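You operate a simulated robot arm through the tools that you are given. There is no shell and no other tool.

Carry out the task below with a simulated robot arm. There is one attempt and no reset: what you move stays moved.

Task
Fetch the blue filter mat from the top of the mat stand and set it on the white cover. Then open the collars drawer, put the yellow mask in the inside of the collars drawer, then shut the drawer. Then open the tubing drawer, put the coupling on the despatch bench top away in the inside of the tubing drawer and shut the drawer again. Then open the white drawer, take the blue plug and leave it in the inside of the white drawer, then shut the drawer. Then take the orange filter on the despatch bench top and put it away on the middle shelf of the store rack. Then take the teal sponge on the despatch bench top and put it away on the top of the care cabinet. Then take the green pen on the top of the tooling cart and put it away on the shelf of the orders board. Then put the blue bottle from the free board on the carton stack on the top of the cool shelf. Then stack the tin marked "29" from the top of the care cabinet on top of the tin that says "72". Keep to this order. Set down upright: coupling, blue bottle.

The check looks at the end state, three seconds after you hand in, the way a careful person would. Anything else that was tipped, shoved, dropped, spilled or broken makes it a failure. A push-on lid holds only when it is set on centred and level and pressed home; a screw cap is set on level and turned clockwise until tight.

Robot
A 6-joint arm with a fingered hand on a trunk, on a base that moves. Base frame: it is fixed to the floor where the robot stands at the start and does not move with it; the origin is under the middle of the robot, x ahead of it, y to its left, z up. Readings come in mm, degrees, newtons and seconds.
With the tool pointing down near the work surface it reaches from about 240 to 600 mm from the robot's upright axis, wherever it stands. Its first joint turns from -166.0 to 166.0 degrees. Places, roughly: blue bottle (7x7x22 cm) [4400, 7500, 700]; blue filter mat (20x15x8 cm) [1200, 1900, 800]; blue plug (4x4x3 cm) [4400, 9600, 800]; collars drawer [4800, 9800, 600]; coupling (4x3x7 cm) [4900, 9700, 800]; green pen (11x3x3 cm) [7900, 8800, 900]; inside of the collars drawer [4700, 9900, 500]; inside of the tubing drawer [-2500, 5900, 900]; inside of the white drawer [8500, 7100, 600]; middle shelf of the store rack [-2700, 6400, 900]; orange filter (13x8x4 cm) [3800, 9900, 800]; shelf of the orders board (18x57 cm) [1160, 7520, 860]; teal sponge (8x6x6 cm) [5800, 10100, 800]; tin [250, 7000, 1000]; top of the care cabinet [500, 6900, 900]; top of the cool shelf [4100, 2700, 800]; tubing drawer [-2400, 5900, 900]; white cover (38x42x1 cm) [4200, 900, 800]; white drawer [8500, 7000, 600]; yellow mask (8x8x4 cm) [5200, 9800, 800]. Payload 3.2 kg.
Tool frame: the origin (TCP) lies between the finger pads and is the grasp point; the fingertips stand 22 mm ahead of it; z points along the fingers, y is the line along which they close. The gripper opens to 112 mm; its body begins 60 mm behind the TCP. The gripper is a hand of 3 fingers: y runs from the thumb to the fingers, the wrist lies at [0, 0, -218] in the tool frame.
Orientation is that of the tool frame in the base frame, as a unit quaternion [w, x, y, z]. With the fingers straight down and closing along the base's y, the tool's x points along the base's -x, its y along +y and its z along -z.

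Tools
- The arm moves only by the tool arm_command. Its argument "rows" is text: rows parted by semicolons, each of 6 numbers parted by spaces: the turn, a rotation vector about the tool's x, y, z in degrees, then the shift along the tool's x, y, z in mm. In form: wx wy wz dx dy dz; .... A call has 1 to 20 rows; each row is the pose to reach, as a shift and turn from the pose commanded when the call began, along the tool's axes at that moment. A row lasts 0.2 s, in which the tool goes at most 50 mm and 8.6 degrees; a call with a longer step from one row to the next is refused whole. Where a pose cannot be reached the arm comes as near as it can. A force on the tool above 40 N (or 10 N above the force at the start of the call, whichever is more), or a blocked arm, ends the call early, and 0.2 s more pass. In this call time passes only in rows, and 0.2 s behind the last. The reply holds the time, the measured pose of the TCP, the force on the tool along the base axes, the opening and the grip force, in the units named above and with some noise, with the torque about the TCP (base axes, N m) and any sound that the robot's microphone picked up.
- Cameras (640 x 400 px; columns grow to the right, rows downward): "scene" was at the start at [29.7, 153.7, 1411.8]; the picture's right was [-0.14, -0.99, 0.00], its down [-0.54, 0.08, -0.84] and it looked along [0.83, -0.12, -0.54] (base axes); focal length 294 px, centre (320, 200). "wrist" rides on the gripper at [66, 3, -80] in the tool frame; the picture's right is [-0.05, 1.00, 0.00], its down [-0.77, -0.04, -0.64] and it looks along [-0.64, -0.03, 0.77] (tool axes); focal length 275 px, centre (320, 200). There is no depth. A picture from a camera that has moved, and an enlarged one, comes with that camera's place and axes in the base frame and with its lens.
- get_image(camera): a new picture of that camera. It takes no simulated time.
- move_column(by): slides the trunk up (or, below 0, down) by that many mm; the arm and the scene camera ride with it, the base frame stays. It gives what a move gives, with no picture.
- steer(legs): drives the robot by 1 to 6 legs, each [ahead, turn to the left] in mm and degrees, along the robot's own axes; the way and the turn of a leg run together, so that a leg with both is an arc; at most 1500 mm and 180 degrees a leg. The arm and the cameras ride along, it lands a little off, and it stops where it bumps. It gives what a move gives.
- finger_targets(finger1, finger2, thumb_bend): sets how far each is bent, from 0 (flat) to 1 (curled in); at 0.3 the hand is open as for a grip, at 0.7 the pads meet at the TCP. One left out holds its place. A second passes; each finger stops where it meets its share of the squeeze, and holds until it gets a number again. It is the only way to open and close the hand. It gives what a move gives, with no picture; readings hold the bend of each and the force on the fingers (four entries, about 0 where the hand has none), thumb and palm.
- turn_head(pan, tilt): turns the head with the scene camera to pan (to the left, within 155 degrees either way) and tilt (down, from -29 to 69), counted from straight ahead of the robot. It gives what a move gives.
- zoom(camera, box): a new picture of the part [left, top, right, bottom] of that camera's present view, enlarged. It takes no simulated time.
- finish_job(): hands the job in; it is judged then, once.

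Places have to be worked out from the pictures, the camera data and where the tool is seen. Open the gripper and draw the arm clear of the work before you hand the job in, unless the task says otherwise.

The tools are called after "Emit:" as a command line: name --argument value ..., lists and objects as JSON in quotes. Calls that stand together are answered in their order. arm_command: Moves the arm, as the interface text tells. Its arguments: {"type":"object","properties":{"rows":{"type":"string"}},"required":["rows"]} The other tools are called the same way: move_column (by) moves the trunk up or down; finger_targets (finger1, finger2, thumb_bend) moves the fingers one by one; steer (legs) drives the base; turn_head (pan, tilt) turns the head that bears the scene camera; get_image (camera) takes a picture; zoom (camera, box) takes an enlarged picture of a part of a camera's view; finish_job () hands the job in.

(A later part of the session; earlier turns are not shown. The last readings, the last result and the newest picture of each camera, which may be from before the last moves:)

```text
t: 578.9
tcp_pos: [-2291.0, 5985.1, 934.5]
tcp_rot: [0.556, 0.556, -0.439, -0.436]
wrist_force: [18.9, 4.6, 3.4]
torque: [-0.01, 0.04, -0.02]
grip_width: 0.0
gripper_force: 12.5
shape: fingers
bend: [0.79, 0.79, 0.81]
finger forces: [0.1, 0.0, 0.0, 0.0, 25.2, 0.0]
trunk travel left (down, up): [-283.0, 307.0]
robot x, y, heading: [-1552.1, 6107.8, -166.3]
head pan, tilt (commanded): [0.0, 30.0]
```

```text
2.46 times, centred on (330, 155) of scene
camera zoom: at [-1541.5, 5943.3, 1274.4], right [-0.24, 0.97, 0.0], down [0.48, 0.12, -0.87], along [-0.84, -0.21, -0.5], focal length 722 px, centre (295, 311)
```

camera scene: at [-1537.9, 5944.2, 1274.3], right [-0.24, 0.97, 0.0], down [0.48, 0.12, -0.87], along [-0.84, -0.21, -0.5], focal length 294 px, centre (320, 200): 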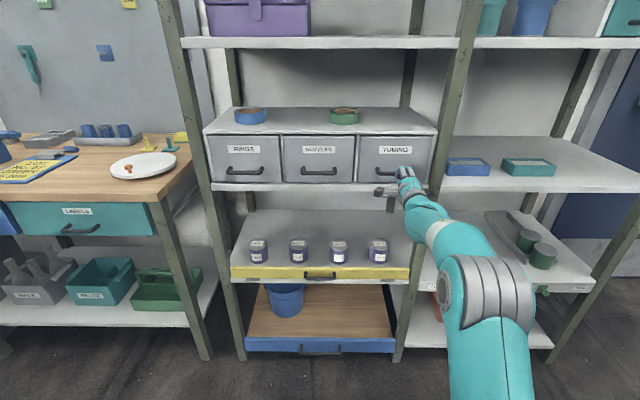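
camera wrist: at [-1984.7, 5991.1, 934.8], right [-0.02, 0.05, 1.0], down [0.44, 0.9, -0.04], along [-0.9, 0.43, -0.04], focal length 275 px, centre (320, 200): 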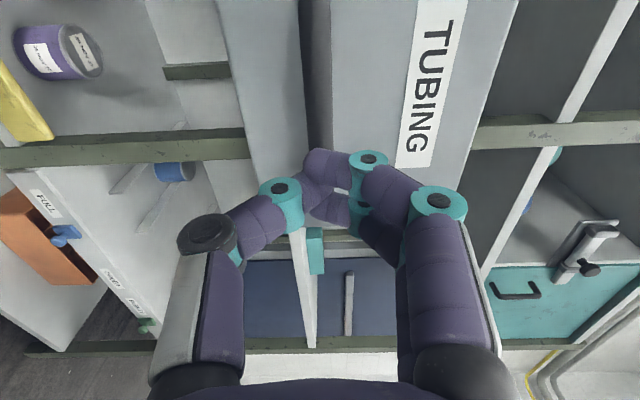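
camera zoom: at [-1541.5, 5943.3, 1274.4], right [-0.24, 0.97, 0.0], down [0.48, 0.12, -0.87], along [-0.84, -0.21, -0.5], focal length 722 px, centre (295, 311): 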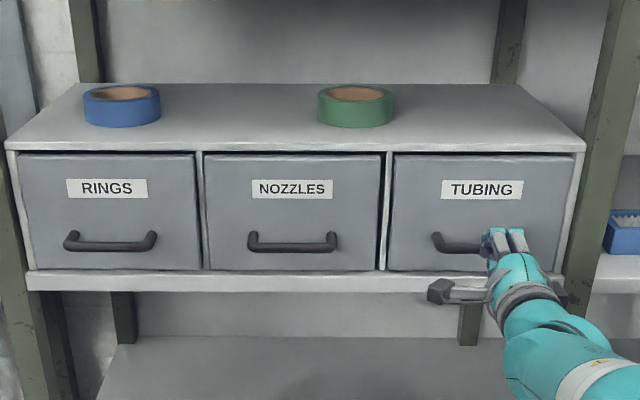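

The TUBING drawer is flush with its neighbours. I back off, fold the arm and head east towards the white drawer.

Emit:
steer --legs '[[-300, 0]]'

Emit:
move_column --by 142

Emit:
arm_command --rows "4.1 4.1 -4.1 4 1 -23; 8.2 8.2 -8.2 9 2 -46; 12.3 12.3 -12.3 13 3 -69; 16.3 16.3 -16.3 17 4 -92; 20.4 20.4 -20.4 22 5 -115; 24.5 24.5 -24.5 26 6 -138; 28.5 28.5 -28.5 31 7 -162; 32.6 32.6 -32.6 35 8 -185; 36.7 36.7 -36.7 40 9 -208; 40.8 40.8 -40.8 44 10 -232; 44.8 44.8 -44.8 49 11 -255; 48.9 48.9 -48.9 53 13 -278; 53 53 -53 57 15 -302; 57 57 -57 62 17 -325; 61.1 61.1 -61.1 66 19 -348; 65.2 65.2 -65.2 70 20 -372; 69.28 69.28 -69.28 75 20 -403; 69.28 69.28 -69.28 75 20 -403"

Emit:
turn_head --pan -15 --tilt 25

Emit:
get_image --camera "scene"

```text
t: 581.0
tcp_pos: [-2000.7, 6051.7, 932.5]
tcp_rot: [0.556, 0.557, -0.438, -0.434]
wrist_force: [-0.1, -0.6, -0.5]
torque: [0.01, 0.01, -0.03]
grip_width: 0.0
gripper_force: 0.0
shape: fingers
bend: [0.78, 0.78, 0.78]
finger forces: [0.0, 0.0, 0.1, 0.0, 0.1, 0.0]
trunk travel left (down, up): [-283.0, 307.0]
robot x, y, heading: [-1266.3, 6183.5, -165.8]
head pan, tilt (commanded): [0.0, 30.0]
```

```text
t: 582.6
tcp_pos: [-2001.4, 6050.8, 1074.5]
tcp_rot: [0.556, 0.557, -0.437, -0.435]
wrist_force: [0.0, -1.1, -0.1]
torque: [0.0, 0.0, 0.03]
grip_width: 0.0
gripper_force: 0.1
shape: fingers
bend: [0.78, 0.78, 0.78]
finger forces: [0.0, 0.0, 0.1, 0.1, 0.0, 0.0]
trunk travel left (down, up): [-425.0, 165.0]
robot x, y, heading: [-1267.8, 6180.3, -165.7]
head pan, tilt (commanded): [0.0, 30.0]
```

```text
t: 586.5
tcp_pos: [-1591.6, 6078.5, 1097.0]
tcp_rot: [0.002, 0.992, 0.122, 0.002]
wrist_force: [-0.7, 0.4, 0.2]
torque: [-0.01, 0.0, -0.01]
grip_width: 0.0
gripper_force: 0.1
shape: fingers
bend: [0.78, 0.78, 0.78]
finger forces: [0.0, 0.0, 0.0, 0.0, 0.1, 0.0]
trunk travel left (down, up): [-425.0, 165.0]
robot x, y, heading: [-1264.5, 6182.3, -166.1]
head pan, tilt (commanded): [0.0, 30.0]
```

```text
t: 587.2
tcp_pos: [-1593.0, 6077.4, 1096.6]
tcp_rot: [0.002, 0.993, 0.121, 0.002]
wrist_force: [0.6, 0.6, -0.5]
torque: [0.01, 0.0, 0.01]
grip_width: 0.0
gripper_force: 0.1
shape: fingers
bend: [0.78, 0.78, 0.78]
finger forces: [0.0, 0.0, 0.0, 0.0, 0.1, 0.0]
trunk travel left (down, up): [-425.0, 165.0]
robot x, y, heading: [-1264.9, 6183.2, -165.9]
head pan, tilt (commanded): [-15.0, 25.0]
```

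```text
taken
camera scene: at [-1258.7, 6037.8, 1424.3], right [0.01, 1.0, 0.0], down [0.42, -0.01, -0.91], along [-0.91, 0.01, -0.42], focal length 294 px, centre (320, 200)
```

scene: 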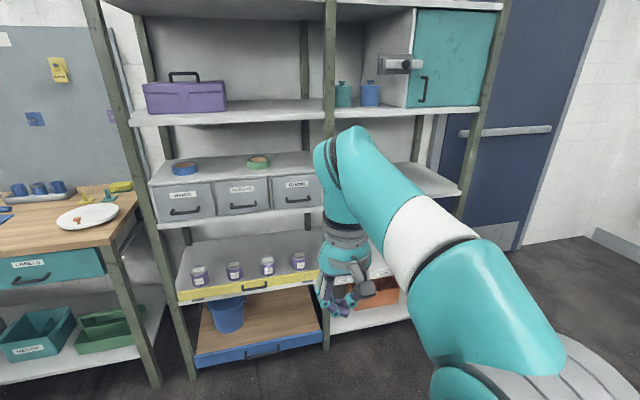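

All shut. I drive north and then east along the aisle.

Emit:
steer --legs '[[0, -91.9], [1184, 0], [0, -88.5], [1400, 0], [1400, 0], [1400, 0]]'

```text
t: 620.5
tcp_pos: [2838.1, 8577.2, 1097.1]
tcp_rot: [-0.003, -0.139, 0.99, 0.001]
wrist_force: [0.2, 0.4, -0.9]
torque: [0.01, -0.01, 0.01]
grip_width: 0.0
gripper_force: 0.1
shape: fingers
bend: [0.78, 0.78, 0.78]
finger forces: [0.0, 0.0, 0.0, 0.1, 0.1, 0.0]
trunk travel left (down, up): [-425.0, 165.0]
robot x, y, heading: [2516.0, 8461.7, 16.0]
head pan, tilt (commanded): [-15.0, 25.0]
```

I go on past the despatch bench and the blue cart, towards the white drawer unit in the east.

Emit:
steer --legs '[[0, -5.5], [1450, 0], [1370, 0], [0, -13.5], [1500, 0], [130, 0]]'

```text
t: 643.4
tcp_pos: [7269.8, 9024.7, 1095.8]
tcp_rot: [-0.001, 0.006, 1.0, 0.002]
wrist_force: [-0.1, -0.5, 1.1]
torque: [0.02, 0.01, 0.03]
grip_width: 0.2
gripper_force: 0.0
shape: fingers
bend: [0.78, 0.78, 0.78]
finger forces: [0.2, 0.0, 0.1, 0.1, 0.1, 0.0]
trunk travel left (down, up): [-425.0, 165.0]
robot x, y, heading: [6920.8, 9008.5, -0.6]
head pan, tilt (commanded): [-15.0, 25.0]
```

Now I turn south and drive down to the white drawer unit, stopping for a look.

Emit:
steer --legs '[[0, -84.5], [1400, 0], [650, 0], [0, 99]]'

Emit:
turn_head --pan 0 --tilt 30

Emit:
get_image --camera "scene"

```text
t: 661.2
tcp_pos: [7466.5, 7095.1, 1095.4]
tcp_rot: [-0.002, -0.116, 0.993, 0.001]
wrist_force: [-0.6, 0.3, -0.2]
torque: [0.04, -0.01, -0.02]
grip_width: 0.2
gripper_force: 0.1
shape: fingers
bend: [0.78, 0.78, 0.78]
finger forces: [0.0, 0.0, 0.0, 0.0, 0.1, 0.0]
trunk travel left (down, up): [-425.0, 165.0]
robot x, y, heading: [7144.9, 6994.6, 13.8]
head pan, tilt (commanded): [-15.0, 25.0]
```

```text
t: 662.0
tcp_pos: [7466.6, 7094.1, 1097.5]
tcp_rot: [-0.002, -0.116, 0.993, 0.001]
wrist_force: [-0.7, -0.5, -0.8]
torque: [0.04, -0.01, 0.01]
grip_width: 0.0
gripper_force: 0.0
shape: fingers
bend: [0.78, 0.78, 0.78]
finger forces: [0.0, 0.0, 0.1, 0.0, 0.0, 0.0]
trunk travel left (down, up): [-425.0, 165.0]
robot x, y, heading: [7137.9, 6995.6, 13.4]
head pan, tilt (commanded): [0.0, 30.0]
```

```text
taken
camera scene: at [7132.5, 7161.8, 1416.3], right [0.23, -0.97, 0.0], down [-0.49, -0.12, -0.87], along [0.84, 0.2, -0.5], focal length 294 px, centre (320, 200)
```

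scene: 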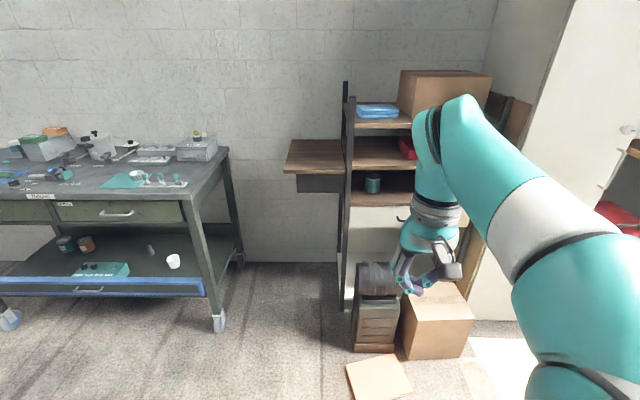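

Some boxes stand in front of the shelf unit. I zoom in and move the head to see the white drawer better.

Emit:
zoom --camera "scene" --box '[260, 70, 540, 400]'

Emit:
get_image --camera "wrist"

```text
1.21 times, centred on (400, 235) of scene
camera zoom: at [7132.5, 7161.8, 1416.3], right [0.23, -0.97, 0.0], down [-0.49, -0.12, -0.87], along [0.84, 0.2, -0.5], focal length 356 px, centre (223, 158)
```

zoom: 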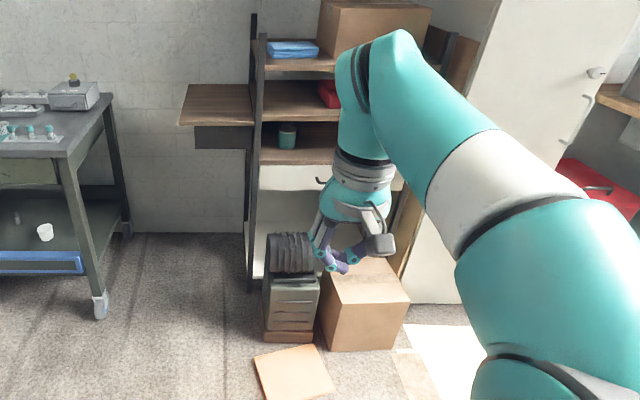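

```text
taken
camera wrist: at [7402.2, 7082.3, 1177.0], right [-0.19, 0.98, 0.0], down [0.76, 0.14, 0.63], along [0.62, 0.12, -0.77], focal length 275 px, centre (320, 200)
```

wrist: 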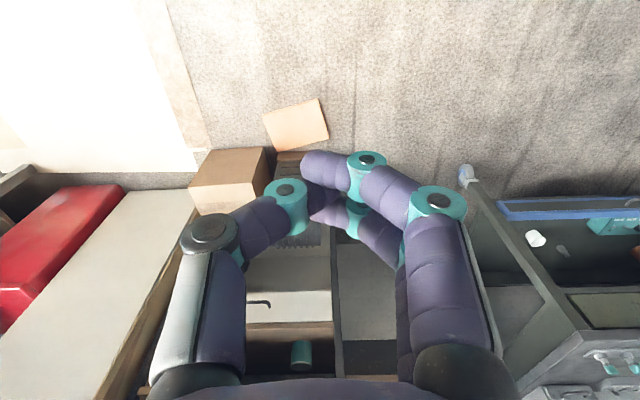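

I turn the base left and look back to the right, so the arm doesn't block the view of the drawer unit.

Emit:
steer --legs '[[0, 40]]'

Emit:
turn_head --pan -55 --tilt 30

Emit:
get_image --camera "scene"

Emit:
zoom --camera "scene" --box '[300, 50, 580, 350]'

```text
t: 664.2
tcp_pos: [7324.7, 7280.8, 1096.9]
tcp_rot: [-0.001, -0.45, 0.893, 0.0]
wrist_force: [0.1, -0.4, 0.3]
torque: [0.02, -0.01, -0.01]
grip_width: 0.0
gripper_force: 0.1
shape: fingers
bend: [0.78, 0.78, 0.78]
finger forces: [0.0, 0.1, 0.0, 0.0, 0.1, 0.1]
trunk travel left (down, up): [-425.0, 165.0]
robot x, y, heading: [7137.9, 6994.1, 53.6]
head pan, tilt (commanded): [0.0, 30.0]
```

```text
t: 665.5
tcp_pos: [7324.4, 7281.9, 1096.8]
tcp_rot: [-0.002, -0.45, 0.893, 0.001]
wrist_force: [-0.2, -0.3, 0.9]
torque: [0.02, 0.0, 0.0]
grip_width: 0.3
gripper_force: 0.0
shape: fingers
bend: [0.78, 0.78, 0.78]
finger forces: [0.0, 0.1, 0.1, 0.0, 0.0, 0.0]
trunk travel left (down, up): [-425.0, 165.0]
robot x, y, heading: [7141.1, 6993.1, 53.8]
head pan, tilt (commanded): [-55.0, 30.0]
```

```text
taken
camera scene: at [7062.9, 7041.4, 1416.3], right [-0.02, -1.0, 0.0], down [-0.5, 0.01, -0.87], along [0.87, -0.02, -0.5], focal length 294 px, centre (320, 200)
```

scene: 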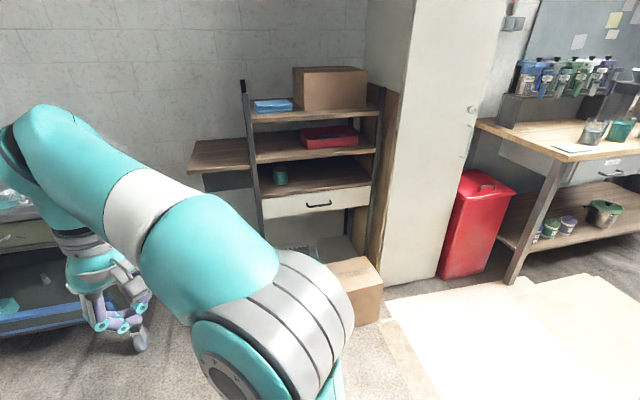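

```text
1.33 times, centred on (440, 200) of scene
camera zoom: at [7062.9, 7041.4, 1416.3], right [-0.02, -1.0, 0.0], down [-0.5, 0.01, -0.87], along [0.87, -0.02, -0.5], focal length 391 px, centre (160, 200)
```

zoom: 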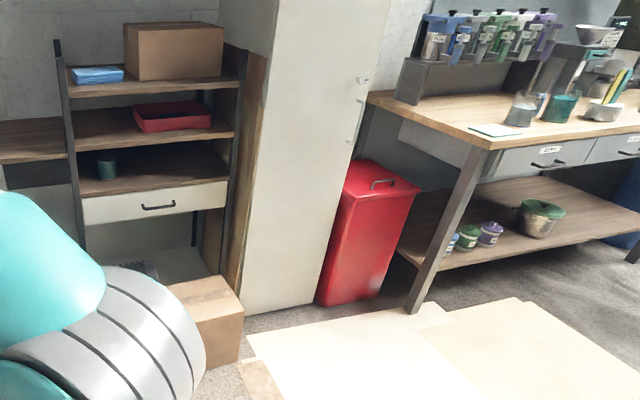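

The white drawer's handle triangulates at about (8353,7017,648); a carton, a grey stack and a cardboard sheet (corner near (7818,7119)) lie on the floor before it. I choose an approach at heading 20° that keeps the base clear of the sheet, and move to a pre-stance.

Emit:
steer --legs '[[0, -87.5], [428, 0], [0, 53.8]]'

Emit:
finger_targets --finger1 0.44 --finger2 0.44 --thumb_bend 0.44

Emit:
turn_head --pan 0 --tilt 35

Emit:
get_image --camera "scene"

Emit:
get_image --camera "wrist"

```text
t: 674.3
tcp_pos: [7811.0, 6887.0, 1097.3]
tcp_rot: [-0.002, -0.17, 0.985, 0.001]
wrist_force: [-0.3, 0.5, 0.6]
torque: [0.02, -0.03, 0.04]
grip_width: 0.0
gripper_force: 0.1
shape: fingers
bend: [0.78, 0.78, 0.78]
finger forces: [0.0, 0.1, 0.0, 0.1, 0.1, 0.0]
trunk travel left (down, up): [-425.0, 165.0]
robot x, y, heading: [7494.6, 6746.2, 19.5]
head pan, tilt (commanded): [-55.0, 30.0]
```

```text
t: 675.3
tcp_pos: [7811.0, 6886.6, 1097.5]
tcp_rot: [-0.003, -0.17, 0.985, 0.002]
wrist_force: [-0.4, 0.0, 0.5]
torque: [-0.04, 0.0, 0.01]
grip_width: 71.5
gripper_force: 0.0
shape: fingers
bend: [0.44, 0.44, 0.44]
finger forces: [0.1, 0.1, 0.0, 0.0, 0.0, 0.0]
trunk travel left (down, up): [-425.0, 165.0]
robot x, y, heading: [7497.3, 6750.4, 19.7]
head pan, tilt (commanded): [-55.0, 30.0]
```

```text
t: 676.5
tcp_pos: [7810.7, 6885.7, 1097.1]
tcp_rot: [-0.002, -0.171, 0.985, 0.002]
wrist_force: [-0.1, 0.1, 0.6]
torque: [0.02, 0.03, -0.01]
grip_width: 71.7
gripper_force: 0.1
shape: fingers
bend: [0.44, 0.44, 0.44]
finger forces: [0.0, 0.1, 0.0, 0.0, 0.0, 0.0]
trunk travel left (down, up): [-425.0, 165.0]
robot x, y, heading: [7496.4, 6748.0, 19.6]
head pan, tilt (commanded): [0.0, 35.0]
```

```text
taken
camera scene: at [7469.3, 6916.4, 1408.5], right [0.34, -0.94, 0.0], down [-0.54, -0.19, -0.82], along [0.77, 0.28, -0.57], focal length 294 px, centre (320, 200)
```

scene: 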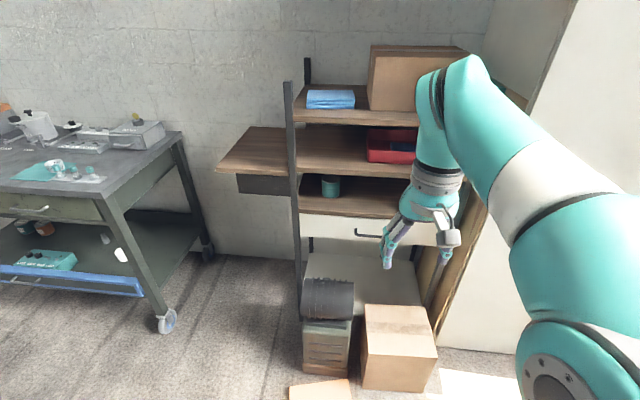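

```text
taken
camera wrist: at [7748.1, 6867.5, 1177.0], right [-0.29, 0.96, 0.0], down [0.74, 0.22, 0.63], along [0.61, 0.19, -0.77], focal length 275 px, centre (320, 200)
```

wrist: 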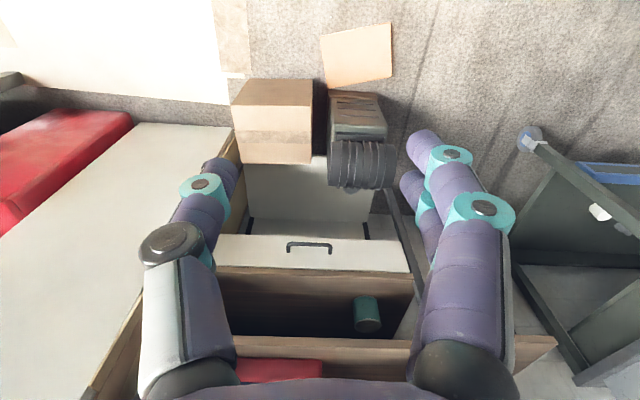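

The handle is now well seen at about (8335,7017,656). I swing the arm forward-pointing and lower the trunk fully to reach its height.

Emit:
arm_command --rows "-4.08 -4.08 4.08 -23.6 -4 1; -8.15 -8.15 8.15 -47 -8 2; -12.2 -12.2 12.2 -71 -12 4; -16.3 -16.3 16.3 -94 -16 5; -20.4 -20.4 20.4 -118 -20 7; -24.5 -24.5 24.5 -142 -25 8; -28.5 -28.5 28.5 -165 -29 10; -32.6 -32.6 32.6 -189 -33 11; -36.7 -36.7 36.7 -213 -37 13; -40.8 -40.8 40.8 -236 -41 14; -44.8 -44.8 44.8 -260 -46 15; -48.9 -48.9 48.9 -284 -50 17; -53 -53 53 -307 -54 18; -57 -57 57 -331 -58 20; -61.1 -61.1 61.1 -355 -62 21; -65.2 -65.2 65.2 -378 -67 22; -69.28 -69.28 69.28 -402 -71 24; -69.28 -69.28 69.28 -402 -71 24"

Emit:
move_column --by -415

Emit:
get_image --camera "scene"

Emit:
get_image --camera "wrist"

```text
t: 680.3
tcp_pos: [8215.2, 6953.6, 1072.7]
tcp_rot: [0.404, 0.409, 0.58, 0.577]
wrist_force: [-0.3, -0.8, -0.1]
torque: [0.01, -0.02, 0.01]
grip_width: 71.8
gripper_force: 0.1
shape: fingers
bend: [0.44, 0.44, 0.44]
finger forces: [0.1, 0.0, 0.0, 0.0, 0.0, 0.0]
trunk travel left (down, up): [-425.0, 165.0]
robot x, y, heading: [7495.2, 6751.2, 19.6]
head pan, tilt (commanded): [0.0, 35.0]
```

```text
refused: -415 is not a number from -400 to 400
```

```text
taken
camera scene: at [7469.4, 6916.5, 1408.5], right [0.34, -0.94, 0.0], down [-0.54, -0.19, -0.82], along [0.77, 0.28, -0.57], focal length 294 px, centre (320, 200)
```

scene: 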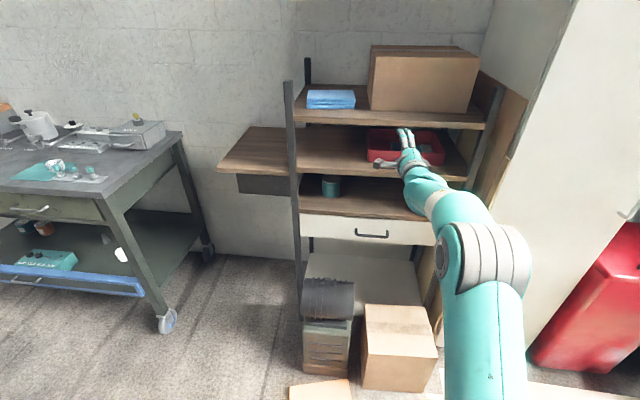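

```text
taken
camera wrist: at [8116.3, 6989.1, 1075.4], right [0.02, -0.05, 1.0], down [-0.34, -0.94, -0.04], along [0.94, -0.34, -0.04], focal length 275 px, centre (320, 200)
```

wrist: 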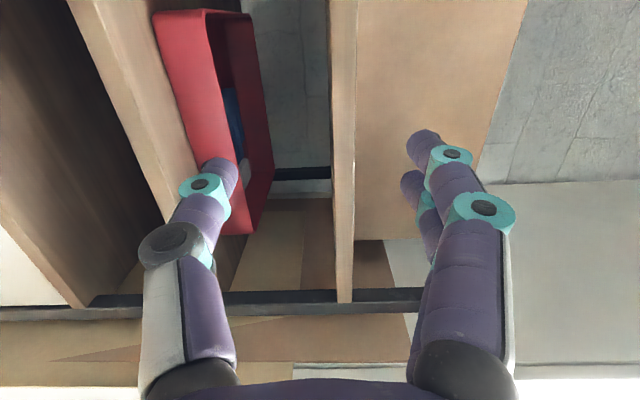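

The trunk command is limited to 400 mm at a time, so I lower in two steps to z ≈ 653.

Emit:
move_column --by -400

Emit:
move_column --by -18

Emit:
get_image --camera "scene"

Emit:
get_image --camera "wrist"

```text
t: 684.1
tcp_pos: [8213.8, 6954.4, 671.8]
tcp_rot: [0.404, 0.409, 0.579, 0.578]
wrist_force: [1.1, 0.0, -0.7]
torque: [-0.03, 0.02, 0.02]
grip_width: 71.8
gripper_force: 0.0
shape: fingers
bend: [0.44, 0.44, 0.44]
finger forces: [0.0, 0.0, 0.0, 0.1, 0.1, 0.1]
trunk travel left (down, up): [-25.0, 565.0]
robot x, y, heading: [7496.4, 6751.6, 19.6]
head pan, tilt (commanded): [0.0, 35.0]
```

```text
t: 684.8
tcp_pos: [8214.3, 6954.4, 654.6]
tcp_rot: [0.404, 0.41, 0.579, 0.578]
wrist_force: [-0.6, 0.2, 0.0]
torque: [0.01, 0.01, -0.03]
grip_width: 72.3
gripper_force: 0.0
shape: fingers
bend: [0.44, 0.44, 0.44]
finger forces: [0.0, 0.0, 0.1, 0.1, 0.0, 0.0]
trunk travel left (down, up): [-7.0, 583.0]
robot x, y, heading: [7499.7, 6750.5, 19.8]
head pan, tilt (commanded): [0.0, 35.0]
```

```text
taken
camera scene: at [7469.3, 6916.4, 990.5], right [0.34, -0.94, 0.0], down [-0.54, -0.19, -0.82], along [0.77, 0.28, -0.57], focal length 294 px, centre (320, 200)
```

scene: 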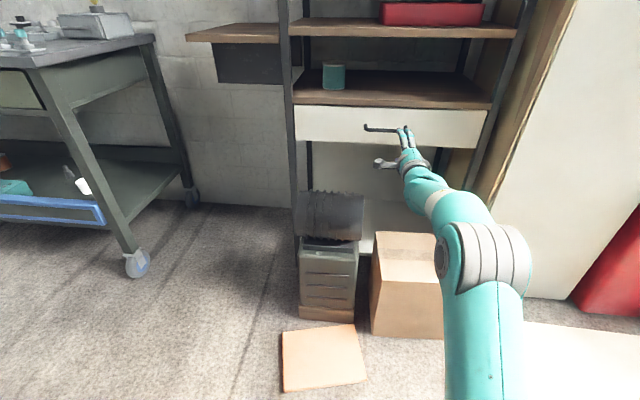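

```text
taken
camera wrist: at [8116.0, 6988.9, 657.6], right [0.02, -0.05, 1.0], down [-0.34, -0.94, -0.04], along [0.94, -0.34, -0.04], focal length 275 px, centre (320, 200)
```

wrist: 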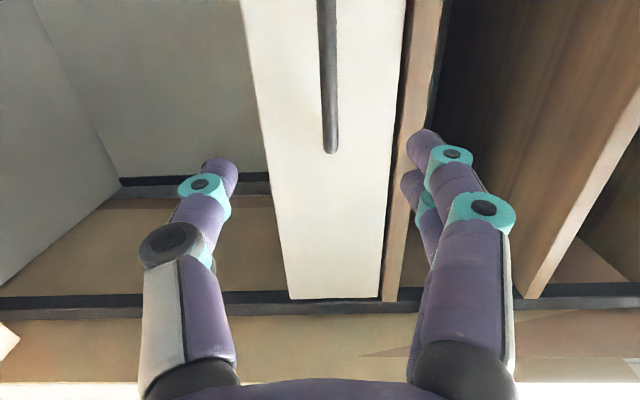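

The bar is level with the hand and about 15 mm off its centre. I drive forward 100 mm and look again.

Emit:
steer --legs '[[95, 0]]'

Emit:
get_image --camera "wrist"

Emit:
get_image --camera "scene"

```text
t: 685.9
tcp_pos: [8304.7, 6983.3, 653.3]
tcp_rot: [0.405, 0.409, 0.578, 0.578]
wrist_force: [0.0, -0.1, -0.4]
torque: [0.02, 0.02, 0.01]
grip_width: 71.8
gripper_force: 0.1
shape: fingers
bend: [0.44, 0.44, 0.44]
finger forces: [0.0, 0.0, 0.0, 0.1, 0.0, 0.0]
trunk travel left (down, up): [-7.0, 583.0]
robot x, y, heading: [7586.6, 6785.0, 19.4]
head pan, tilt (commanded): [0.0, 35.0]
```

```text
taken
camera wrist: at [8206.9, 7019.9, 657.7], right [0.02, -0.05, 1.0], down [-0.34, -0.94, -0.04], along [0.94, -0.34, -0.04], focal length 275 px, centre (320, 200)
```

wrist: 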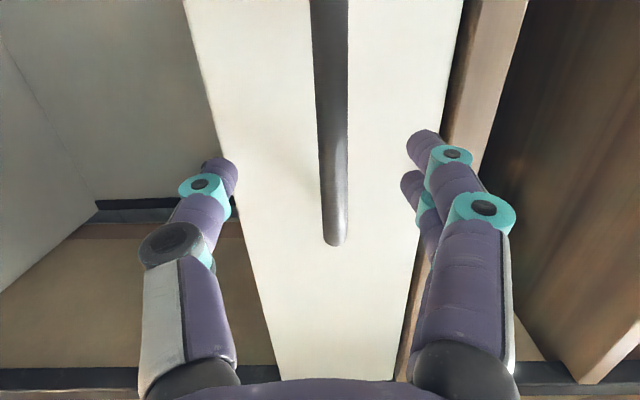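

```text
taken
camera scene: at [7560.0, 6948.7, 990.5], right [0.34, -0.94, 0.0], down [-0.54, -0.19, -0.82], along [0.77, 0.27, -0.57], focal length 294 px, centre (320, 200)
```

scene: 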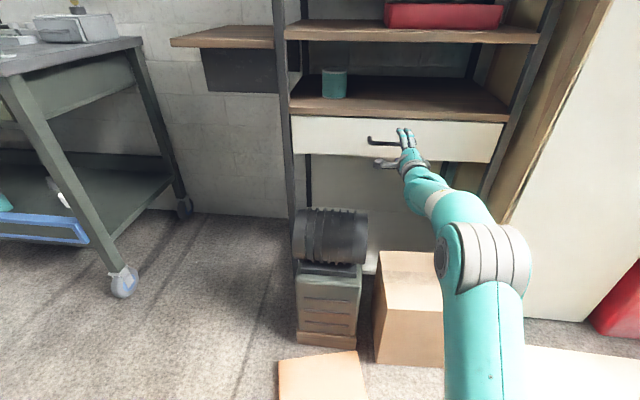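

Similar to the tubing approach at this stage; about 20 mm remain. I advance 20 mm.

Emit:
steer --legs '[[20, 0]]'

Emit:
get_image --camera "wrist"

```text
t: 686.7
tcp_pos: [8325.1, 6991.9, 653.9]
tcp_rot: [0.404, 0.41, 0.579, 0.578]
wrist_force: [-1.5, -0.3, 0.6]
torque: [-0.04, 0.05, 0.01]
grip_width: 71.6
gripper_force: 0.0
shape: fingers
bend: [0.44, 0.44, 0.44]
finger forces: [0.0, 0.0, 0.0, 0.0, 0.0, 0.0]
trunk travel left (down, up): [-7.0, 583.0]
robot x, y, heading: [7609.0, 6790.3, 19.3]
head pan, tilt (commanded): [0.0, 35.0]
```

```text
taken
camera wrist: at [8226.3, 7027.1, 657.7], right [0.02, -0.05, 1.0], down [-0.34, -0.94, -0.04], along [0.94, -0.34, -0.04], focal length 275 px, centre (320, 200)
```

wrist: 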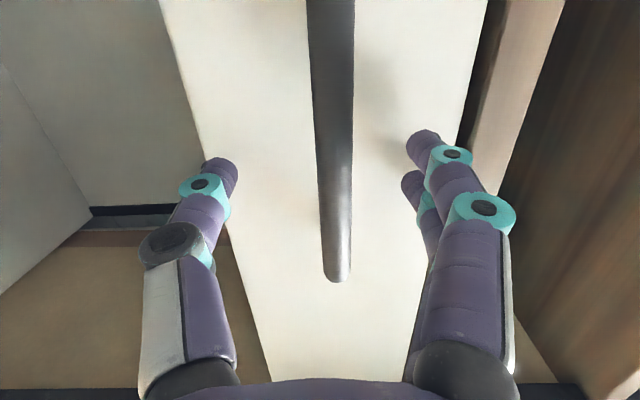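

A little more: I advance 8 mm.

Emit:
steer --legs '[[9, 0]]'

Emit:
get_image --camera "wrist"

```text
t: 687.5
tcp_pos: [8326.0, 6993.2, 654.0]
tcp_rot: [0.404, 0.41, 0.578, 0.578]
wrist_force: [-25.0, -6.6, -3.4]
torque: [0.34, -1.05, -0.32]
grip_width: 72.1
gripper_force: 13.0
shape: fingers
bend: [0.44, 0.5, 0.44]
finger forces: [0.1, 25.8, 0.0, 0.0, 0.0, 0.0]
trunk travel left (down, up): [-7.0, 583.0]
robot x, y, heading: [7610.8, 6790.6, 19.5]
head pan, tilt (commanded): [0.0, 35.0]
stopped in leg 1: the force on the tool passed its limit at 53 N (the readings are from after the stop); the commanded pose is now the measured one
```

```text
taken
camera wrist: at [8228.7, 7028.1, 658.3], right [0.02, -0.05, 1.0], down [-0.34, -0.94, -0.04], along [0.94, -0.34, -0.04], focal length 275 px, centre (320, 200)
```

wrist: 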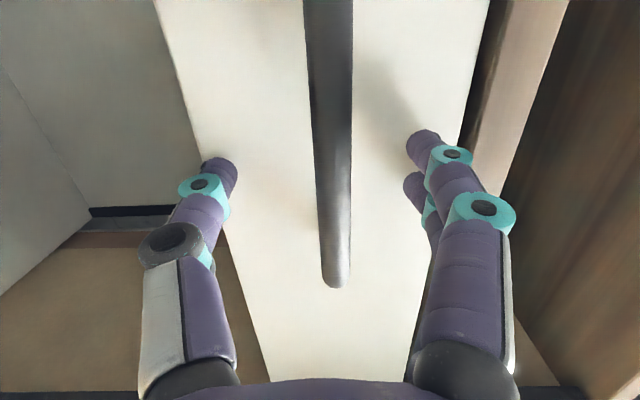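

Finger 2 touches the drawer panel, so we are at depth. I back off 4 mm and close round the bar.

Emit:
steer --legs '[[-4, 0]]'

Emit:
finger_targets --finger1 0.78 --finger2 0.78 --thumb_bend 0.78

Emit:
get_image --camera "wrist"

```text
t: 688.2
tcp_pos: [8325.0, 6991.5, 653.8]
tcp_rot: [0.404, 0.411, 0.579, 0.577]
wrist_force: [-0.3, -0.5, -0.7]
torque: [-0.01, 0.02, 0.01]
grip_width: 72.1
gripper_force: 0.2
shape: fingers
bend: [0.44, 0.44, 0.44]
finger forces: [0.0, 0.0, 0.0, 0.0, 0.0, 0.0]
trunk travel left (down, up): [-7.0, 583.0]
robot x, y, heading: [7605.9, 6788.0, 19.4]
head pan, tilt (commanded): [0.0, 35.0]
```

```text
t: 689.2
tcp_pos: [8325.3, 6991.8, 653.1]
tcp_rot: [0.403, 0.41, 0.579, 0.578]
wrist_force: [-0.3, 0.8, 0.6]
torque: [-0.05, 0.03, -0.02]
grip_width: 0.0
gripper_force: 0.0
shape: fingers
bend: [0.76, 0.76, 0.75]
finger forces: [0.1, 0.1, 0.0, 0.0, 0.0, 0.0]
trunk travel left (down, up): [-7.0, 583.0]
robot x, y, heading: [7607.0, 6788.8, 19.5]
head pan, tilt (commanded): [0.0, 35.0]
```

```text
taken
camera wrist: at [8226.7, 7027.2, 657.2], right [0.02, -0.05, 1.0], down [-0.34, -0.94, -0.04], along [0.94, -0.34, -0.04], focal length 275 px, centre (320, 200)
```

wrist: 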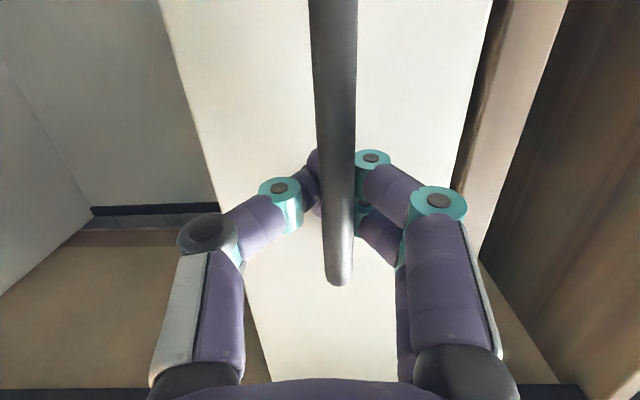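

The fingers hook the bar. I pull back 150 mm and check.

Emit:
steer --legs '[[-150, 0]]'

Emit:
get_image --camera "scene"

```text
t: 690.6
tcp_pos: [8186.9, 6943.0, 654.3]
tcp_rot: [0.403, 0.41, 0.579, 0.578]
wrist_force: [0.3, 0.3, 0.7]
torque: [-0.02, 0.0, 0.0]
grip_width: 0.2
gripper_force: 0.0
shape: fingers
bend: [0.76, 0.76, 0.75]
finger forces: [0.0, 0.1, 0.0, 0.1, 0.0, 0.1]
trunk travel left (down, up): [-7.0, 583.0]
robot x, y, heading: [7466.7, 6740.3, 19.9]
head pan, tilt (commanded): [0.0, 35.0]
```

```text
taken
camera scene: at [7441.2, 6906.3, 990.5], right [0.34, -0.94, 0.0], down [-0.54, -0.19, -0.82], along [0.77, 0.28, -0.57], focal length 294 px, centre (320, 200)
```

scene: 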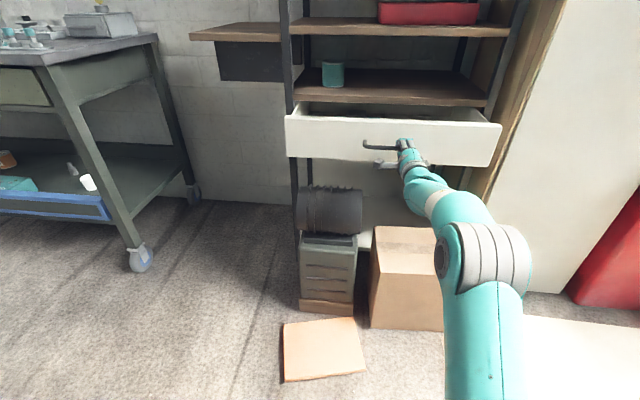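

Opening well. I pull another 120 mm in two steps.

Emit:
steer --legs '[[-70, 0], [-50, 0]]'

Emit:
get_image --camera "scene"

```text
t: 692.2
tcp_pos: [8074.9, 6912.4, 653.2]
tcp_rot: [0.401, 0.405, 0.583, 0.579]
wrist_force: [9.7, 10.8, 1.5]
torque: [-0.08, 0.08, 0.08]
grip_width: 0.2
gripper_force: 12.5
shape: fingers
bend: [0.75, 0.75, 0.75]
finger forces: [9.3, 15.5, 0.0, 0.0, 0.0, 0.0]
trunk travel left (down, up): [-7.0, 583.0]
robot x, y, heading: [7360.0, 6700.7, 20.4]
head pan, tilt (commanded): [0.0, 35.0]
stopped in leg 2: the force on the tool passed its limit at 52 N (the readings are from after the stop); the commanded pose is now the measured one
```

```text
taken
camera scene: at [7330.4, 6867.5, 990.4], right [0.35, -0.94, 0.0], down [-0.54, -0.2, -0.82], along [0.77, 0.29, -0.57], focal length 294 px, centre (320, 200)
```

scene: 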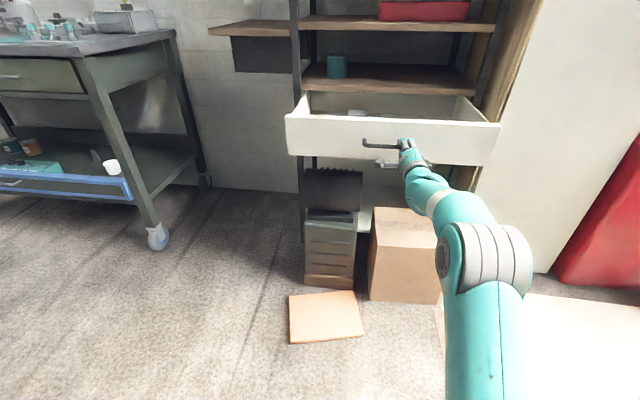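

The drawer reached its stop at about 260 mm out. I relieve, open the fingers and back away.

Emit:
steer --legs '[[5, 0]]'

Emit:
finger_targets --finger1 0.44 --finger2 0.44 --thumb_bend 0.44

Emit:
steer --legs '[[-150, 0]]'

Emit:
move_column --by 400

Emit:
get_image --camera "scene"

```text
t: 692.9
tcp_pos: [8080.2, 6914.0, 652.5]
tcp_rot: [0.401, 0.405, 0.583, 0.579]
wrist_force: [-2.1, 12.2, 2.7]
torque: [-0.07, 0.0, 0.08]
grip_width: 0.0
gripper_force: 8.4
shape: fingers
bend: [0.76, 0.76, 0.76]
finger forces: [0.0, 16.8, 0.1, 0.0, 0.0, 0.1]
trunk travel left (down, up): [-7.0, 583.0]
robot x, y, heading: [7365.4, 6705.2, 20.6]
head pan, tilt (commanded): [0.0, 35.0]
```

```text
t: 693.9
tcp_pos: [8079.4, 6913.2, 654.2]
tcp_rot: [0.401, 0.406, 0.582, 0.58]
wrist_force: [-0.5, -0.4, -0.6]
torque: [-0.04, -0.02, -0.01]
grip_width: 71.8
gripper_force: 0.1
shape: fingers
bend: [0.44, 0.44, 0.44]
finger forces: [0.0, 0.1, 0.0, 0.0, 0.0, 0.0]
trunk travel left (down, up): [-7.0, 583.0]
robot x, y, heading: [7365.7, 6702.7, 20.3]
head pan, tilt (commanded): [0.0, 35.0]
```

```text
t: 695.3
tcp_pos: [7941.2, 6862.4, 653.7]
tcp_rot: [0.4, 0.405, 0.582, 0.58]
wrist_force: [-0.4, 0.0, -0.2]
torque: [0.0, -0.01, 0.0]
grip_width: 71.8
gripper_force: 0.0
shape: fingers
bend: [0.44, 0.44, 0.44]
finger forces: [0.0, 0.0, 0.0, 0.1, 0.1, 0.0]
trunk travel left (down, up): [-7.0, 583.0]
robot x, y, heading: [7229.7, 6649.6, 20.4]
head pan, tilt (commanded): [0.0, 35.0]
```

```text
t: 699.1
tcp_pos: [7940.0, 6861.6, 1053.1]
tcp_rot: [0.4, 0.405, 0.583, 0.579]
wrist_force: [-0.2, -0.6, 0.3]
torque: [0.02, -0.01, -0.02]
grip_width: 71.7
gripper_force: 0.0
shape: fingers
bend: [0.44, 0.44, 0.44]
finger forces: [0.1, 0.0, 0.0, 0.0, 0.0, 0.0]
trunk travel left (down, up): [-407.0, 183.0]
robot x, y, heading: [7226.8, 6648.6, 20.6]
head pan, tilt (commanded): [0.0, 35.0]
```

```text
taken
camera scene: at [7196.0, 6816.8, 1390.5], right [0.35, -0.94, 0.0], down [-0.54, -0.2, -0.82], along [0.77, 0.29, -0.57], focal length 294 px, centre (320, 200)
```

scene: 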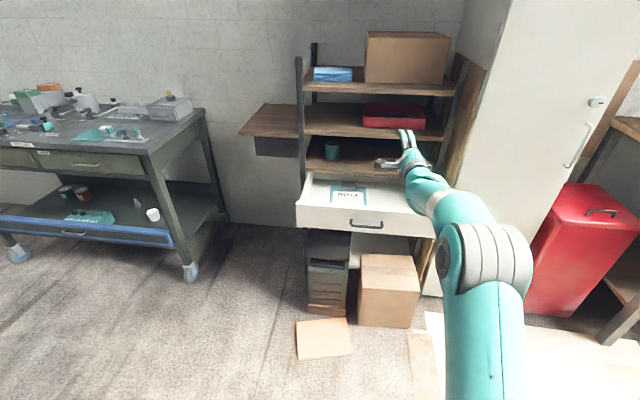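

The white drawer is open with a flat booklet inside. I zoom to note its geometry, then fold the arm.

Emit:
zoom --camera "scene" --box '[280, 140, 460, 260]'

Emit:
move_column --by 18

Emit:
arm_command --rows "4.1 4.1 -4.1 4 1 -23; 8.2 8.2 -8.2 9 2 -46; 12.3 12.3 -12.3 13 3 -69; 16.3 16.3 -16.3 17 4 -92; 20.4 20.4 -20.4 22 5 -115; 24.5 24.5 -24.5 26 6 -138; 28.5 28.5 -28.5 31 7 -162; 32.6 32.6 -32.6 35 8 -185; 36.7 36.7 -36.7 40 9 -208; 40.8 40.8 -40.8 44 10 -232; 44.8 44.8 -44.8 49 11 -255; 48.9 48.9 -48.9 53 13 -278; 53 53 -53 57 15 -302; 57 57 -57 62 17 -325; 61.1 61.1 -61.1 66 19 -348; 65.2 65.2 -65.2 70 20 -372; 69.28 69.28 -69.28 75 20 -403; 69.28 69.28 -69.28 75 20 -403"

Emit:
get_image --camera "scene"

```text
3.33 times, centred on (370, 200) of scene
camera zoom: at [7196.0, 6816.8, 1390.5], right [0.35, -0.94, 0.0], down [-0.54, -0.2, -0.82], along [0.77, 0.29, -0.57], focal length 978 px, centre (153, 200)
```

zoom: 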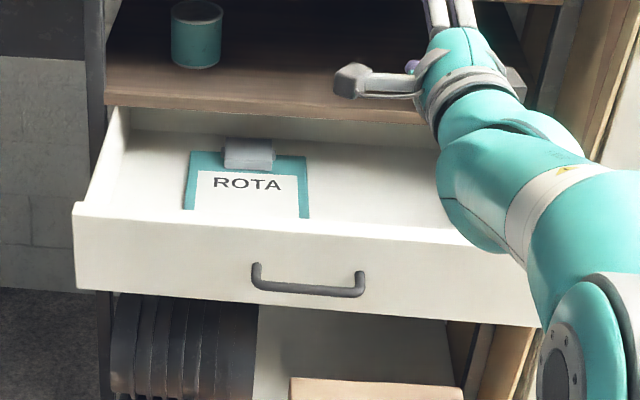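

```text
t: 699.8
tcp_pos: [7942.2, 6863.2, 1070.1]
tcp_rot: [0.4, 0.406, 0.583, 0.58]
wrist_force: [-0.4, 0.0, 0.7]
torque: [-0.01, 0.03, -0.05]
grip_width: 71.7
gripper_force: 0.1
shape: fingers
bend: [0.44, 0.44, 0.44]
finger forces: [0.1, 0.0, 0.0, 0.1, 0.0, 0.0]
trunk travel left (down, up): [-425.0, 165.0]
robot x, y, heading: [7227.0, 6650.0, 20.5]
head pan, tilt (commanded): [0.0, 35.0]
```

```text
t: 703.6
tcp_pos: [7536.5, 6791.6, 1094.8]
tcp_rot: [-0.003, -0.178, 0.984, 0.001]
wrist_force: [-0.1, 0.4, 0.0]
torque: [-0.01, -0.02, 0.01]
grip_width: 72.0
gripper_force: 0.1
shape: fingers
bend: [0.44, 0.44, 0.44]
finger forces: [0.0, 0.1, 0.0, 0.0, 0.1, 0.1]
trunk travel left (down, up): [-425.0, 165.0]
robot x, y, heading: [7227.2, 6652.2, 20.4]
head pan, tilt (commanded): [0.0, 35.0]
```

```text
taken
camera scene: at [7195.8, 6816.8, 1408.5], right [0.35, -0.94, 0.0], down [-0.54, -0.2, -0.82], along [0.77, 0.29, -0.57], focal length 294 px, centre (320, 200)
```

scene: 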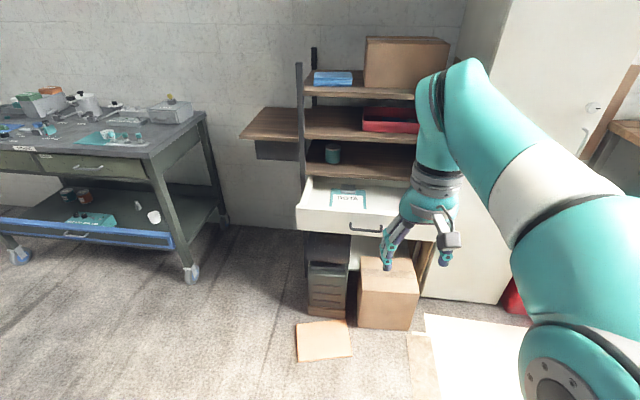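

Drawer geometry noted (handle now at about (8096,6958), right half of the drawer free). I drive back to the despatch bench for the blue plug.

Emit:
steer --legs '[[0, 76.2], [1200, 0], [1113, 0], [0, 85]]'

```text
t: 721.8
tcp_pos: [6579.2, 8900.0, 1094.5]
tcp_rot: [0.001, 1.0, 0.022, 0.003]
wrist_force: [-0.3, -0.3, 0.0]
torque: [-0.03, 0.0, 0.0]
grip_width: 72.0
gripper_force: 0.1
shape: fingers
bend: [0.44, 0.44, 0.44]
finger forces: [0.1, 0.0, 0.1, 0.0, 0.0, 0.0]
trunk travel left (down, up): [-425.0, 165.0]
robot x, y, heading: [6919.2, 8936.8, -177.4]
head pan, tilt (commanded): [0.0, 35.0]
```

I go on west along the bench front and turn to face the plug.

Emit:
steer --legs '[[0, -1.4], [1200, 0], [1040, 0], [0, -77.2], [270, 0]]'

Emit:
turn_head --pan 0 --tilt 48

Emit:
get_image --camera "scene"

Emit:
get_image --camera "wrist"

```text
t: 738.1
tcp_pos: [4482.4, 9439.0, 1093.2]
tcp_rot: [0.004, 0.796, -0.605, 0.002]
wrist_force: [0.1, 0.1, 0.2]
torque: [0.0, 0.02, 0.02]
grip_width: 71.8
gripper_force: 0.1
shape: fingers
bend: [0.44, 0.44, 0.44]
finger forces: [0.1, 0.0, 0.0, 0.0, 0.1, 0.1]
trunk travel left (down, up): [-425.0, 165.0]
robot x, y, heading: [4594.9, 9118.2, 105.5]
head pan, tilt (commanded): [0.0, 35.0]
```

```text
t: 738.9
tcp_pos: [4482.2, 9439.5, 1093.8]
tcp_rot: [0.003, 0.796, -0.605, 0.001]
wrist_force: [0.2, 0.1, 0.5]
torque: [0.02, -0.02, -0.01]
grip_width: 71.9
gripper_force: 0.2
shape: fingers
bend: [0.44, 0.44, 0.44]
finger forces: [0.1, 0.0, 0.0, 0.0, 0.0, 0.0]
trunk travel left (down, up): [-425.0, 165.0]
robot x, y, heading: [4595.9, 9116.6, 105.5]
head pan, tilt (commanded): [0.0, 48.0]
```

```text
taken
camera scene: at [4432.0, 9092.0, 1389.6], right [0.96, 0.27, 0.0], down [0.2, -0.72, -0.67], along [-0.18, 0.65, -0.74], focal length 294 px, centre (320, 200)
```

scene: 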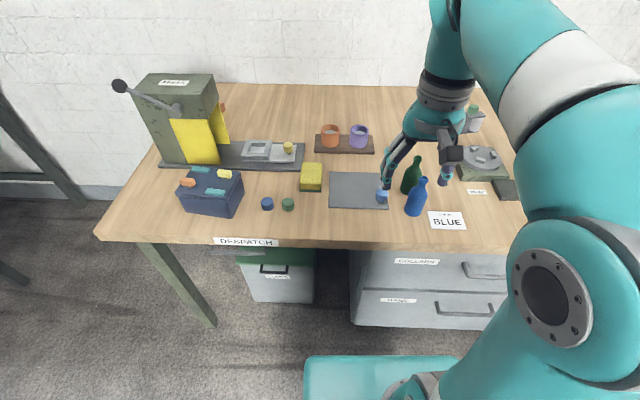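

```text
taken
camera wrist: at [4497.6, 9375.2, 1174.9], right [-0.98, -0.22, 0.0], down [-0.17, 0.76, 0.63], along [-0.14, 0.61, -0.78], focal length 275 px, centre (320, 200)
```

wrist: 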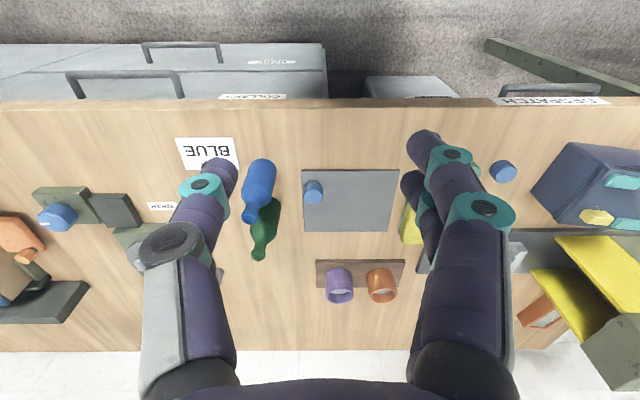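

Two small blue caps are in view; I zoom to tell which is the plug.

Emit:
zoom --camera "scene" --box '[230, 140, 480, 250]'

Emit:
zoom --camera "wrist" --box '[220, 120, 420, 280]'

Emit:
zoom --camera "wrist" --box '[440, 120, 640, 280]'

```text
2.56 times, centred on (355, 195) of scene
camera zoom: at [4432.0, 9092.0, 1389.6], right [0.96, 0.27, 0.0], down [0.2, -0.72, -0.67], along [-0.18, 0.65, -0.74], focal length 751 px, centre (230, 213)
```

zoom: 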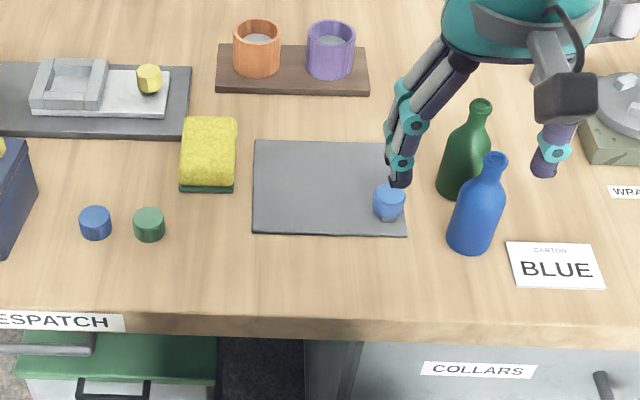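

```text
2.50 times, centred on (320, 200) of wrist
camera zoom: at [4497.6, 9375.2, 1174.9], right [-0.98, -0.22, 0.0], down [-0.17, 0.76, 0.63], along [-0.14, 0.61, -0.78], focal length 688 px, centre (320, 200)
```

zoom: 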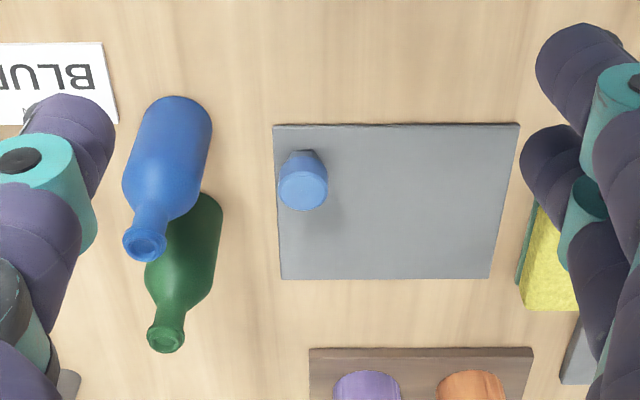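

```text
2.50 times, centred on (540, 200) of wrist
camera zoom: at [4497.6, 9375.2, 1174.9], right [-0.98, -0.22, 0.0], down [-0.17, 0.76, 0.63], along [-0.14, 0.61, -0.78], focal length 688 px, centre (-230, 200)
```

zoom: 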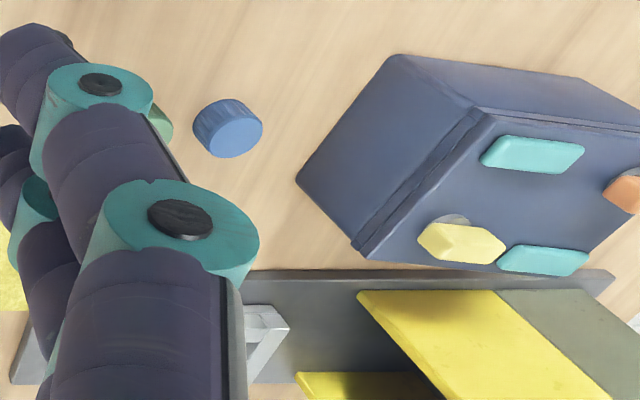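

The one on the grey plate, with the tapered lower part, is the plug at about (4447,9650); the other is a knurled bottle cap. The blue bottle stands close on its right, so I'll grasp front-to-back: I drive 70 mm nearer and turn the hand 90° above the plug.

Emit:
steer --legs '[[70, 0]]'

Emit:
arm_command --rows "0 0 7.5 -12 -2 10; 0 0 15 -25 -3 20; 0 0 22.5 -37 -4 30; 0 0 30 -50 -6 45; 0 0 37.5 -62 -7 60; 0 0 45 -75 -9 75; 0 0 52.5 -87 -10 90; 0 0 60 -100 -12 105; 0 0 67.5 -112 -13 120; 0 0 75 -122 -14 135; 0 0 82.5 -130 -15 150; 0 0 90 -135 -16 163; 0 0 90 -135 -16 163"

Emit:
get_image --camera "wrist"

Emit:
get_image --camera "scene"

```text
t: 739.9
tcp_pos: [4464.2, 9508.7, 1094.2]
tcp_rot: [0.004, 0.796, -0.605, 0.001]
wrist_force: [0.4, -0.7, -0.7]
torque: [-0.06, -0.01, 0.0]
grip_width: 72.0
gripper_force: 0.1
shape: fingers
bend: [0.44, 0.44, 0.44]
finger forces: [0.0, 0.0, 0.0, 0.0, 0.1, 0.0]
trunk travel left (down, up): [-425.0, 165.0]
robot x, y, heading: [4577.3, 9184.5, 105.4]
head pan, tilt (commanded): [0.0, 48.0]
```

```text
t: 742.7
tcp_pos: [4444.7, 9641.3, 931.4]
tcp_rot: [-0.001, -0.134, 0.991, -0.003]
wrist_force: [0.1, 0.6, -0.8]
torque: [0.03, 0.0, 0.01]
grip_width: 71.6
gripper_force: 0.0
shape: fingers
bend: [0.44, 0.44, 0.44]
finger forces: [0.0, 0.0, 0.1, 0.0, 0.0, 0.1]
trunk travel left (down, up): [-425.0, 165.0]
robot x, y, heading: [4577.3, 9183.1, 105.5]
head pan, tilt (commanded): [0.0, 48.0]
```

```text
taken
camera wrist: at [4379.4, 9627.1, 1010.2], right [-0.22, 0.98, -0.01], down [0.75, 0.17, 0.63], along [0.62, 0.13, -0.77], focal length 275 px, centre (320, 200)
```

wrist: 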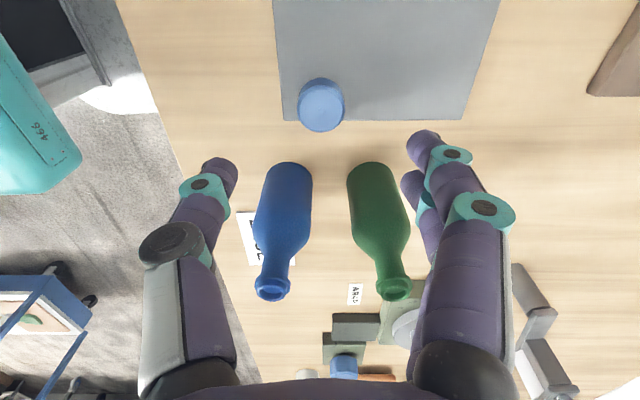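

```text
taken
camera scene: at [4413.2, 9160.4, 1389.5], right [0.96, 0.27, 0.0], down [0.2, -0.72, -0.67], along [-0.18, 0.65, -0.74], focal length 294 px, centre (320, 200)
```

scene: 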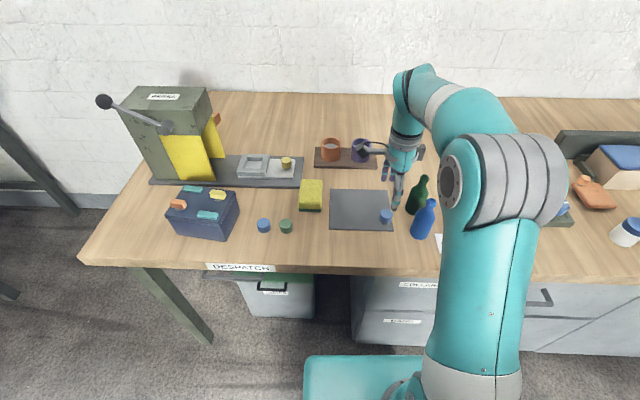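

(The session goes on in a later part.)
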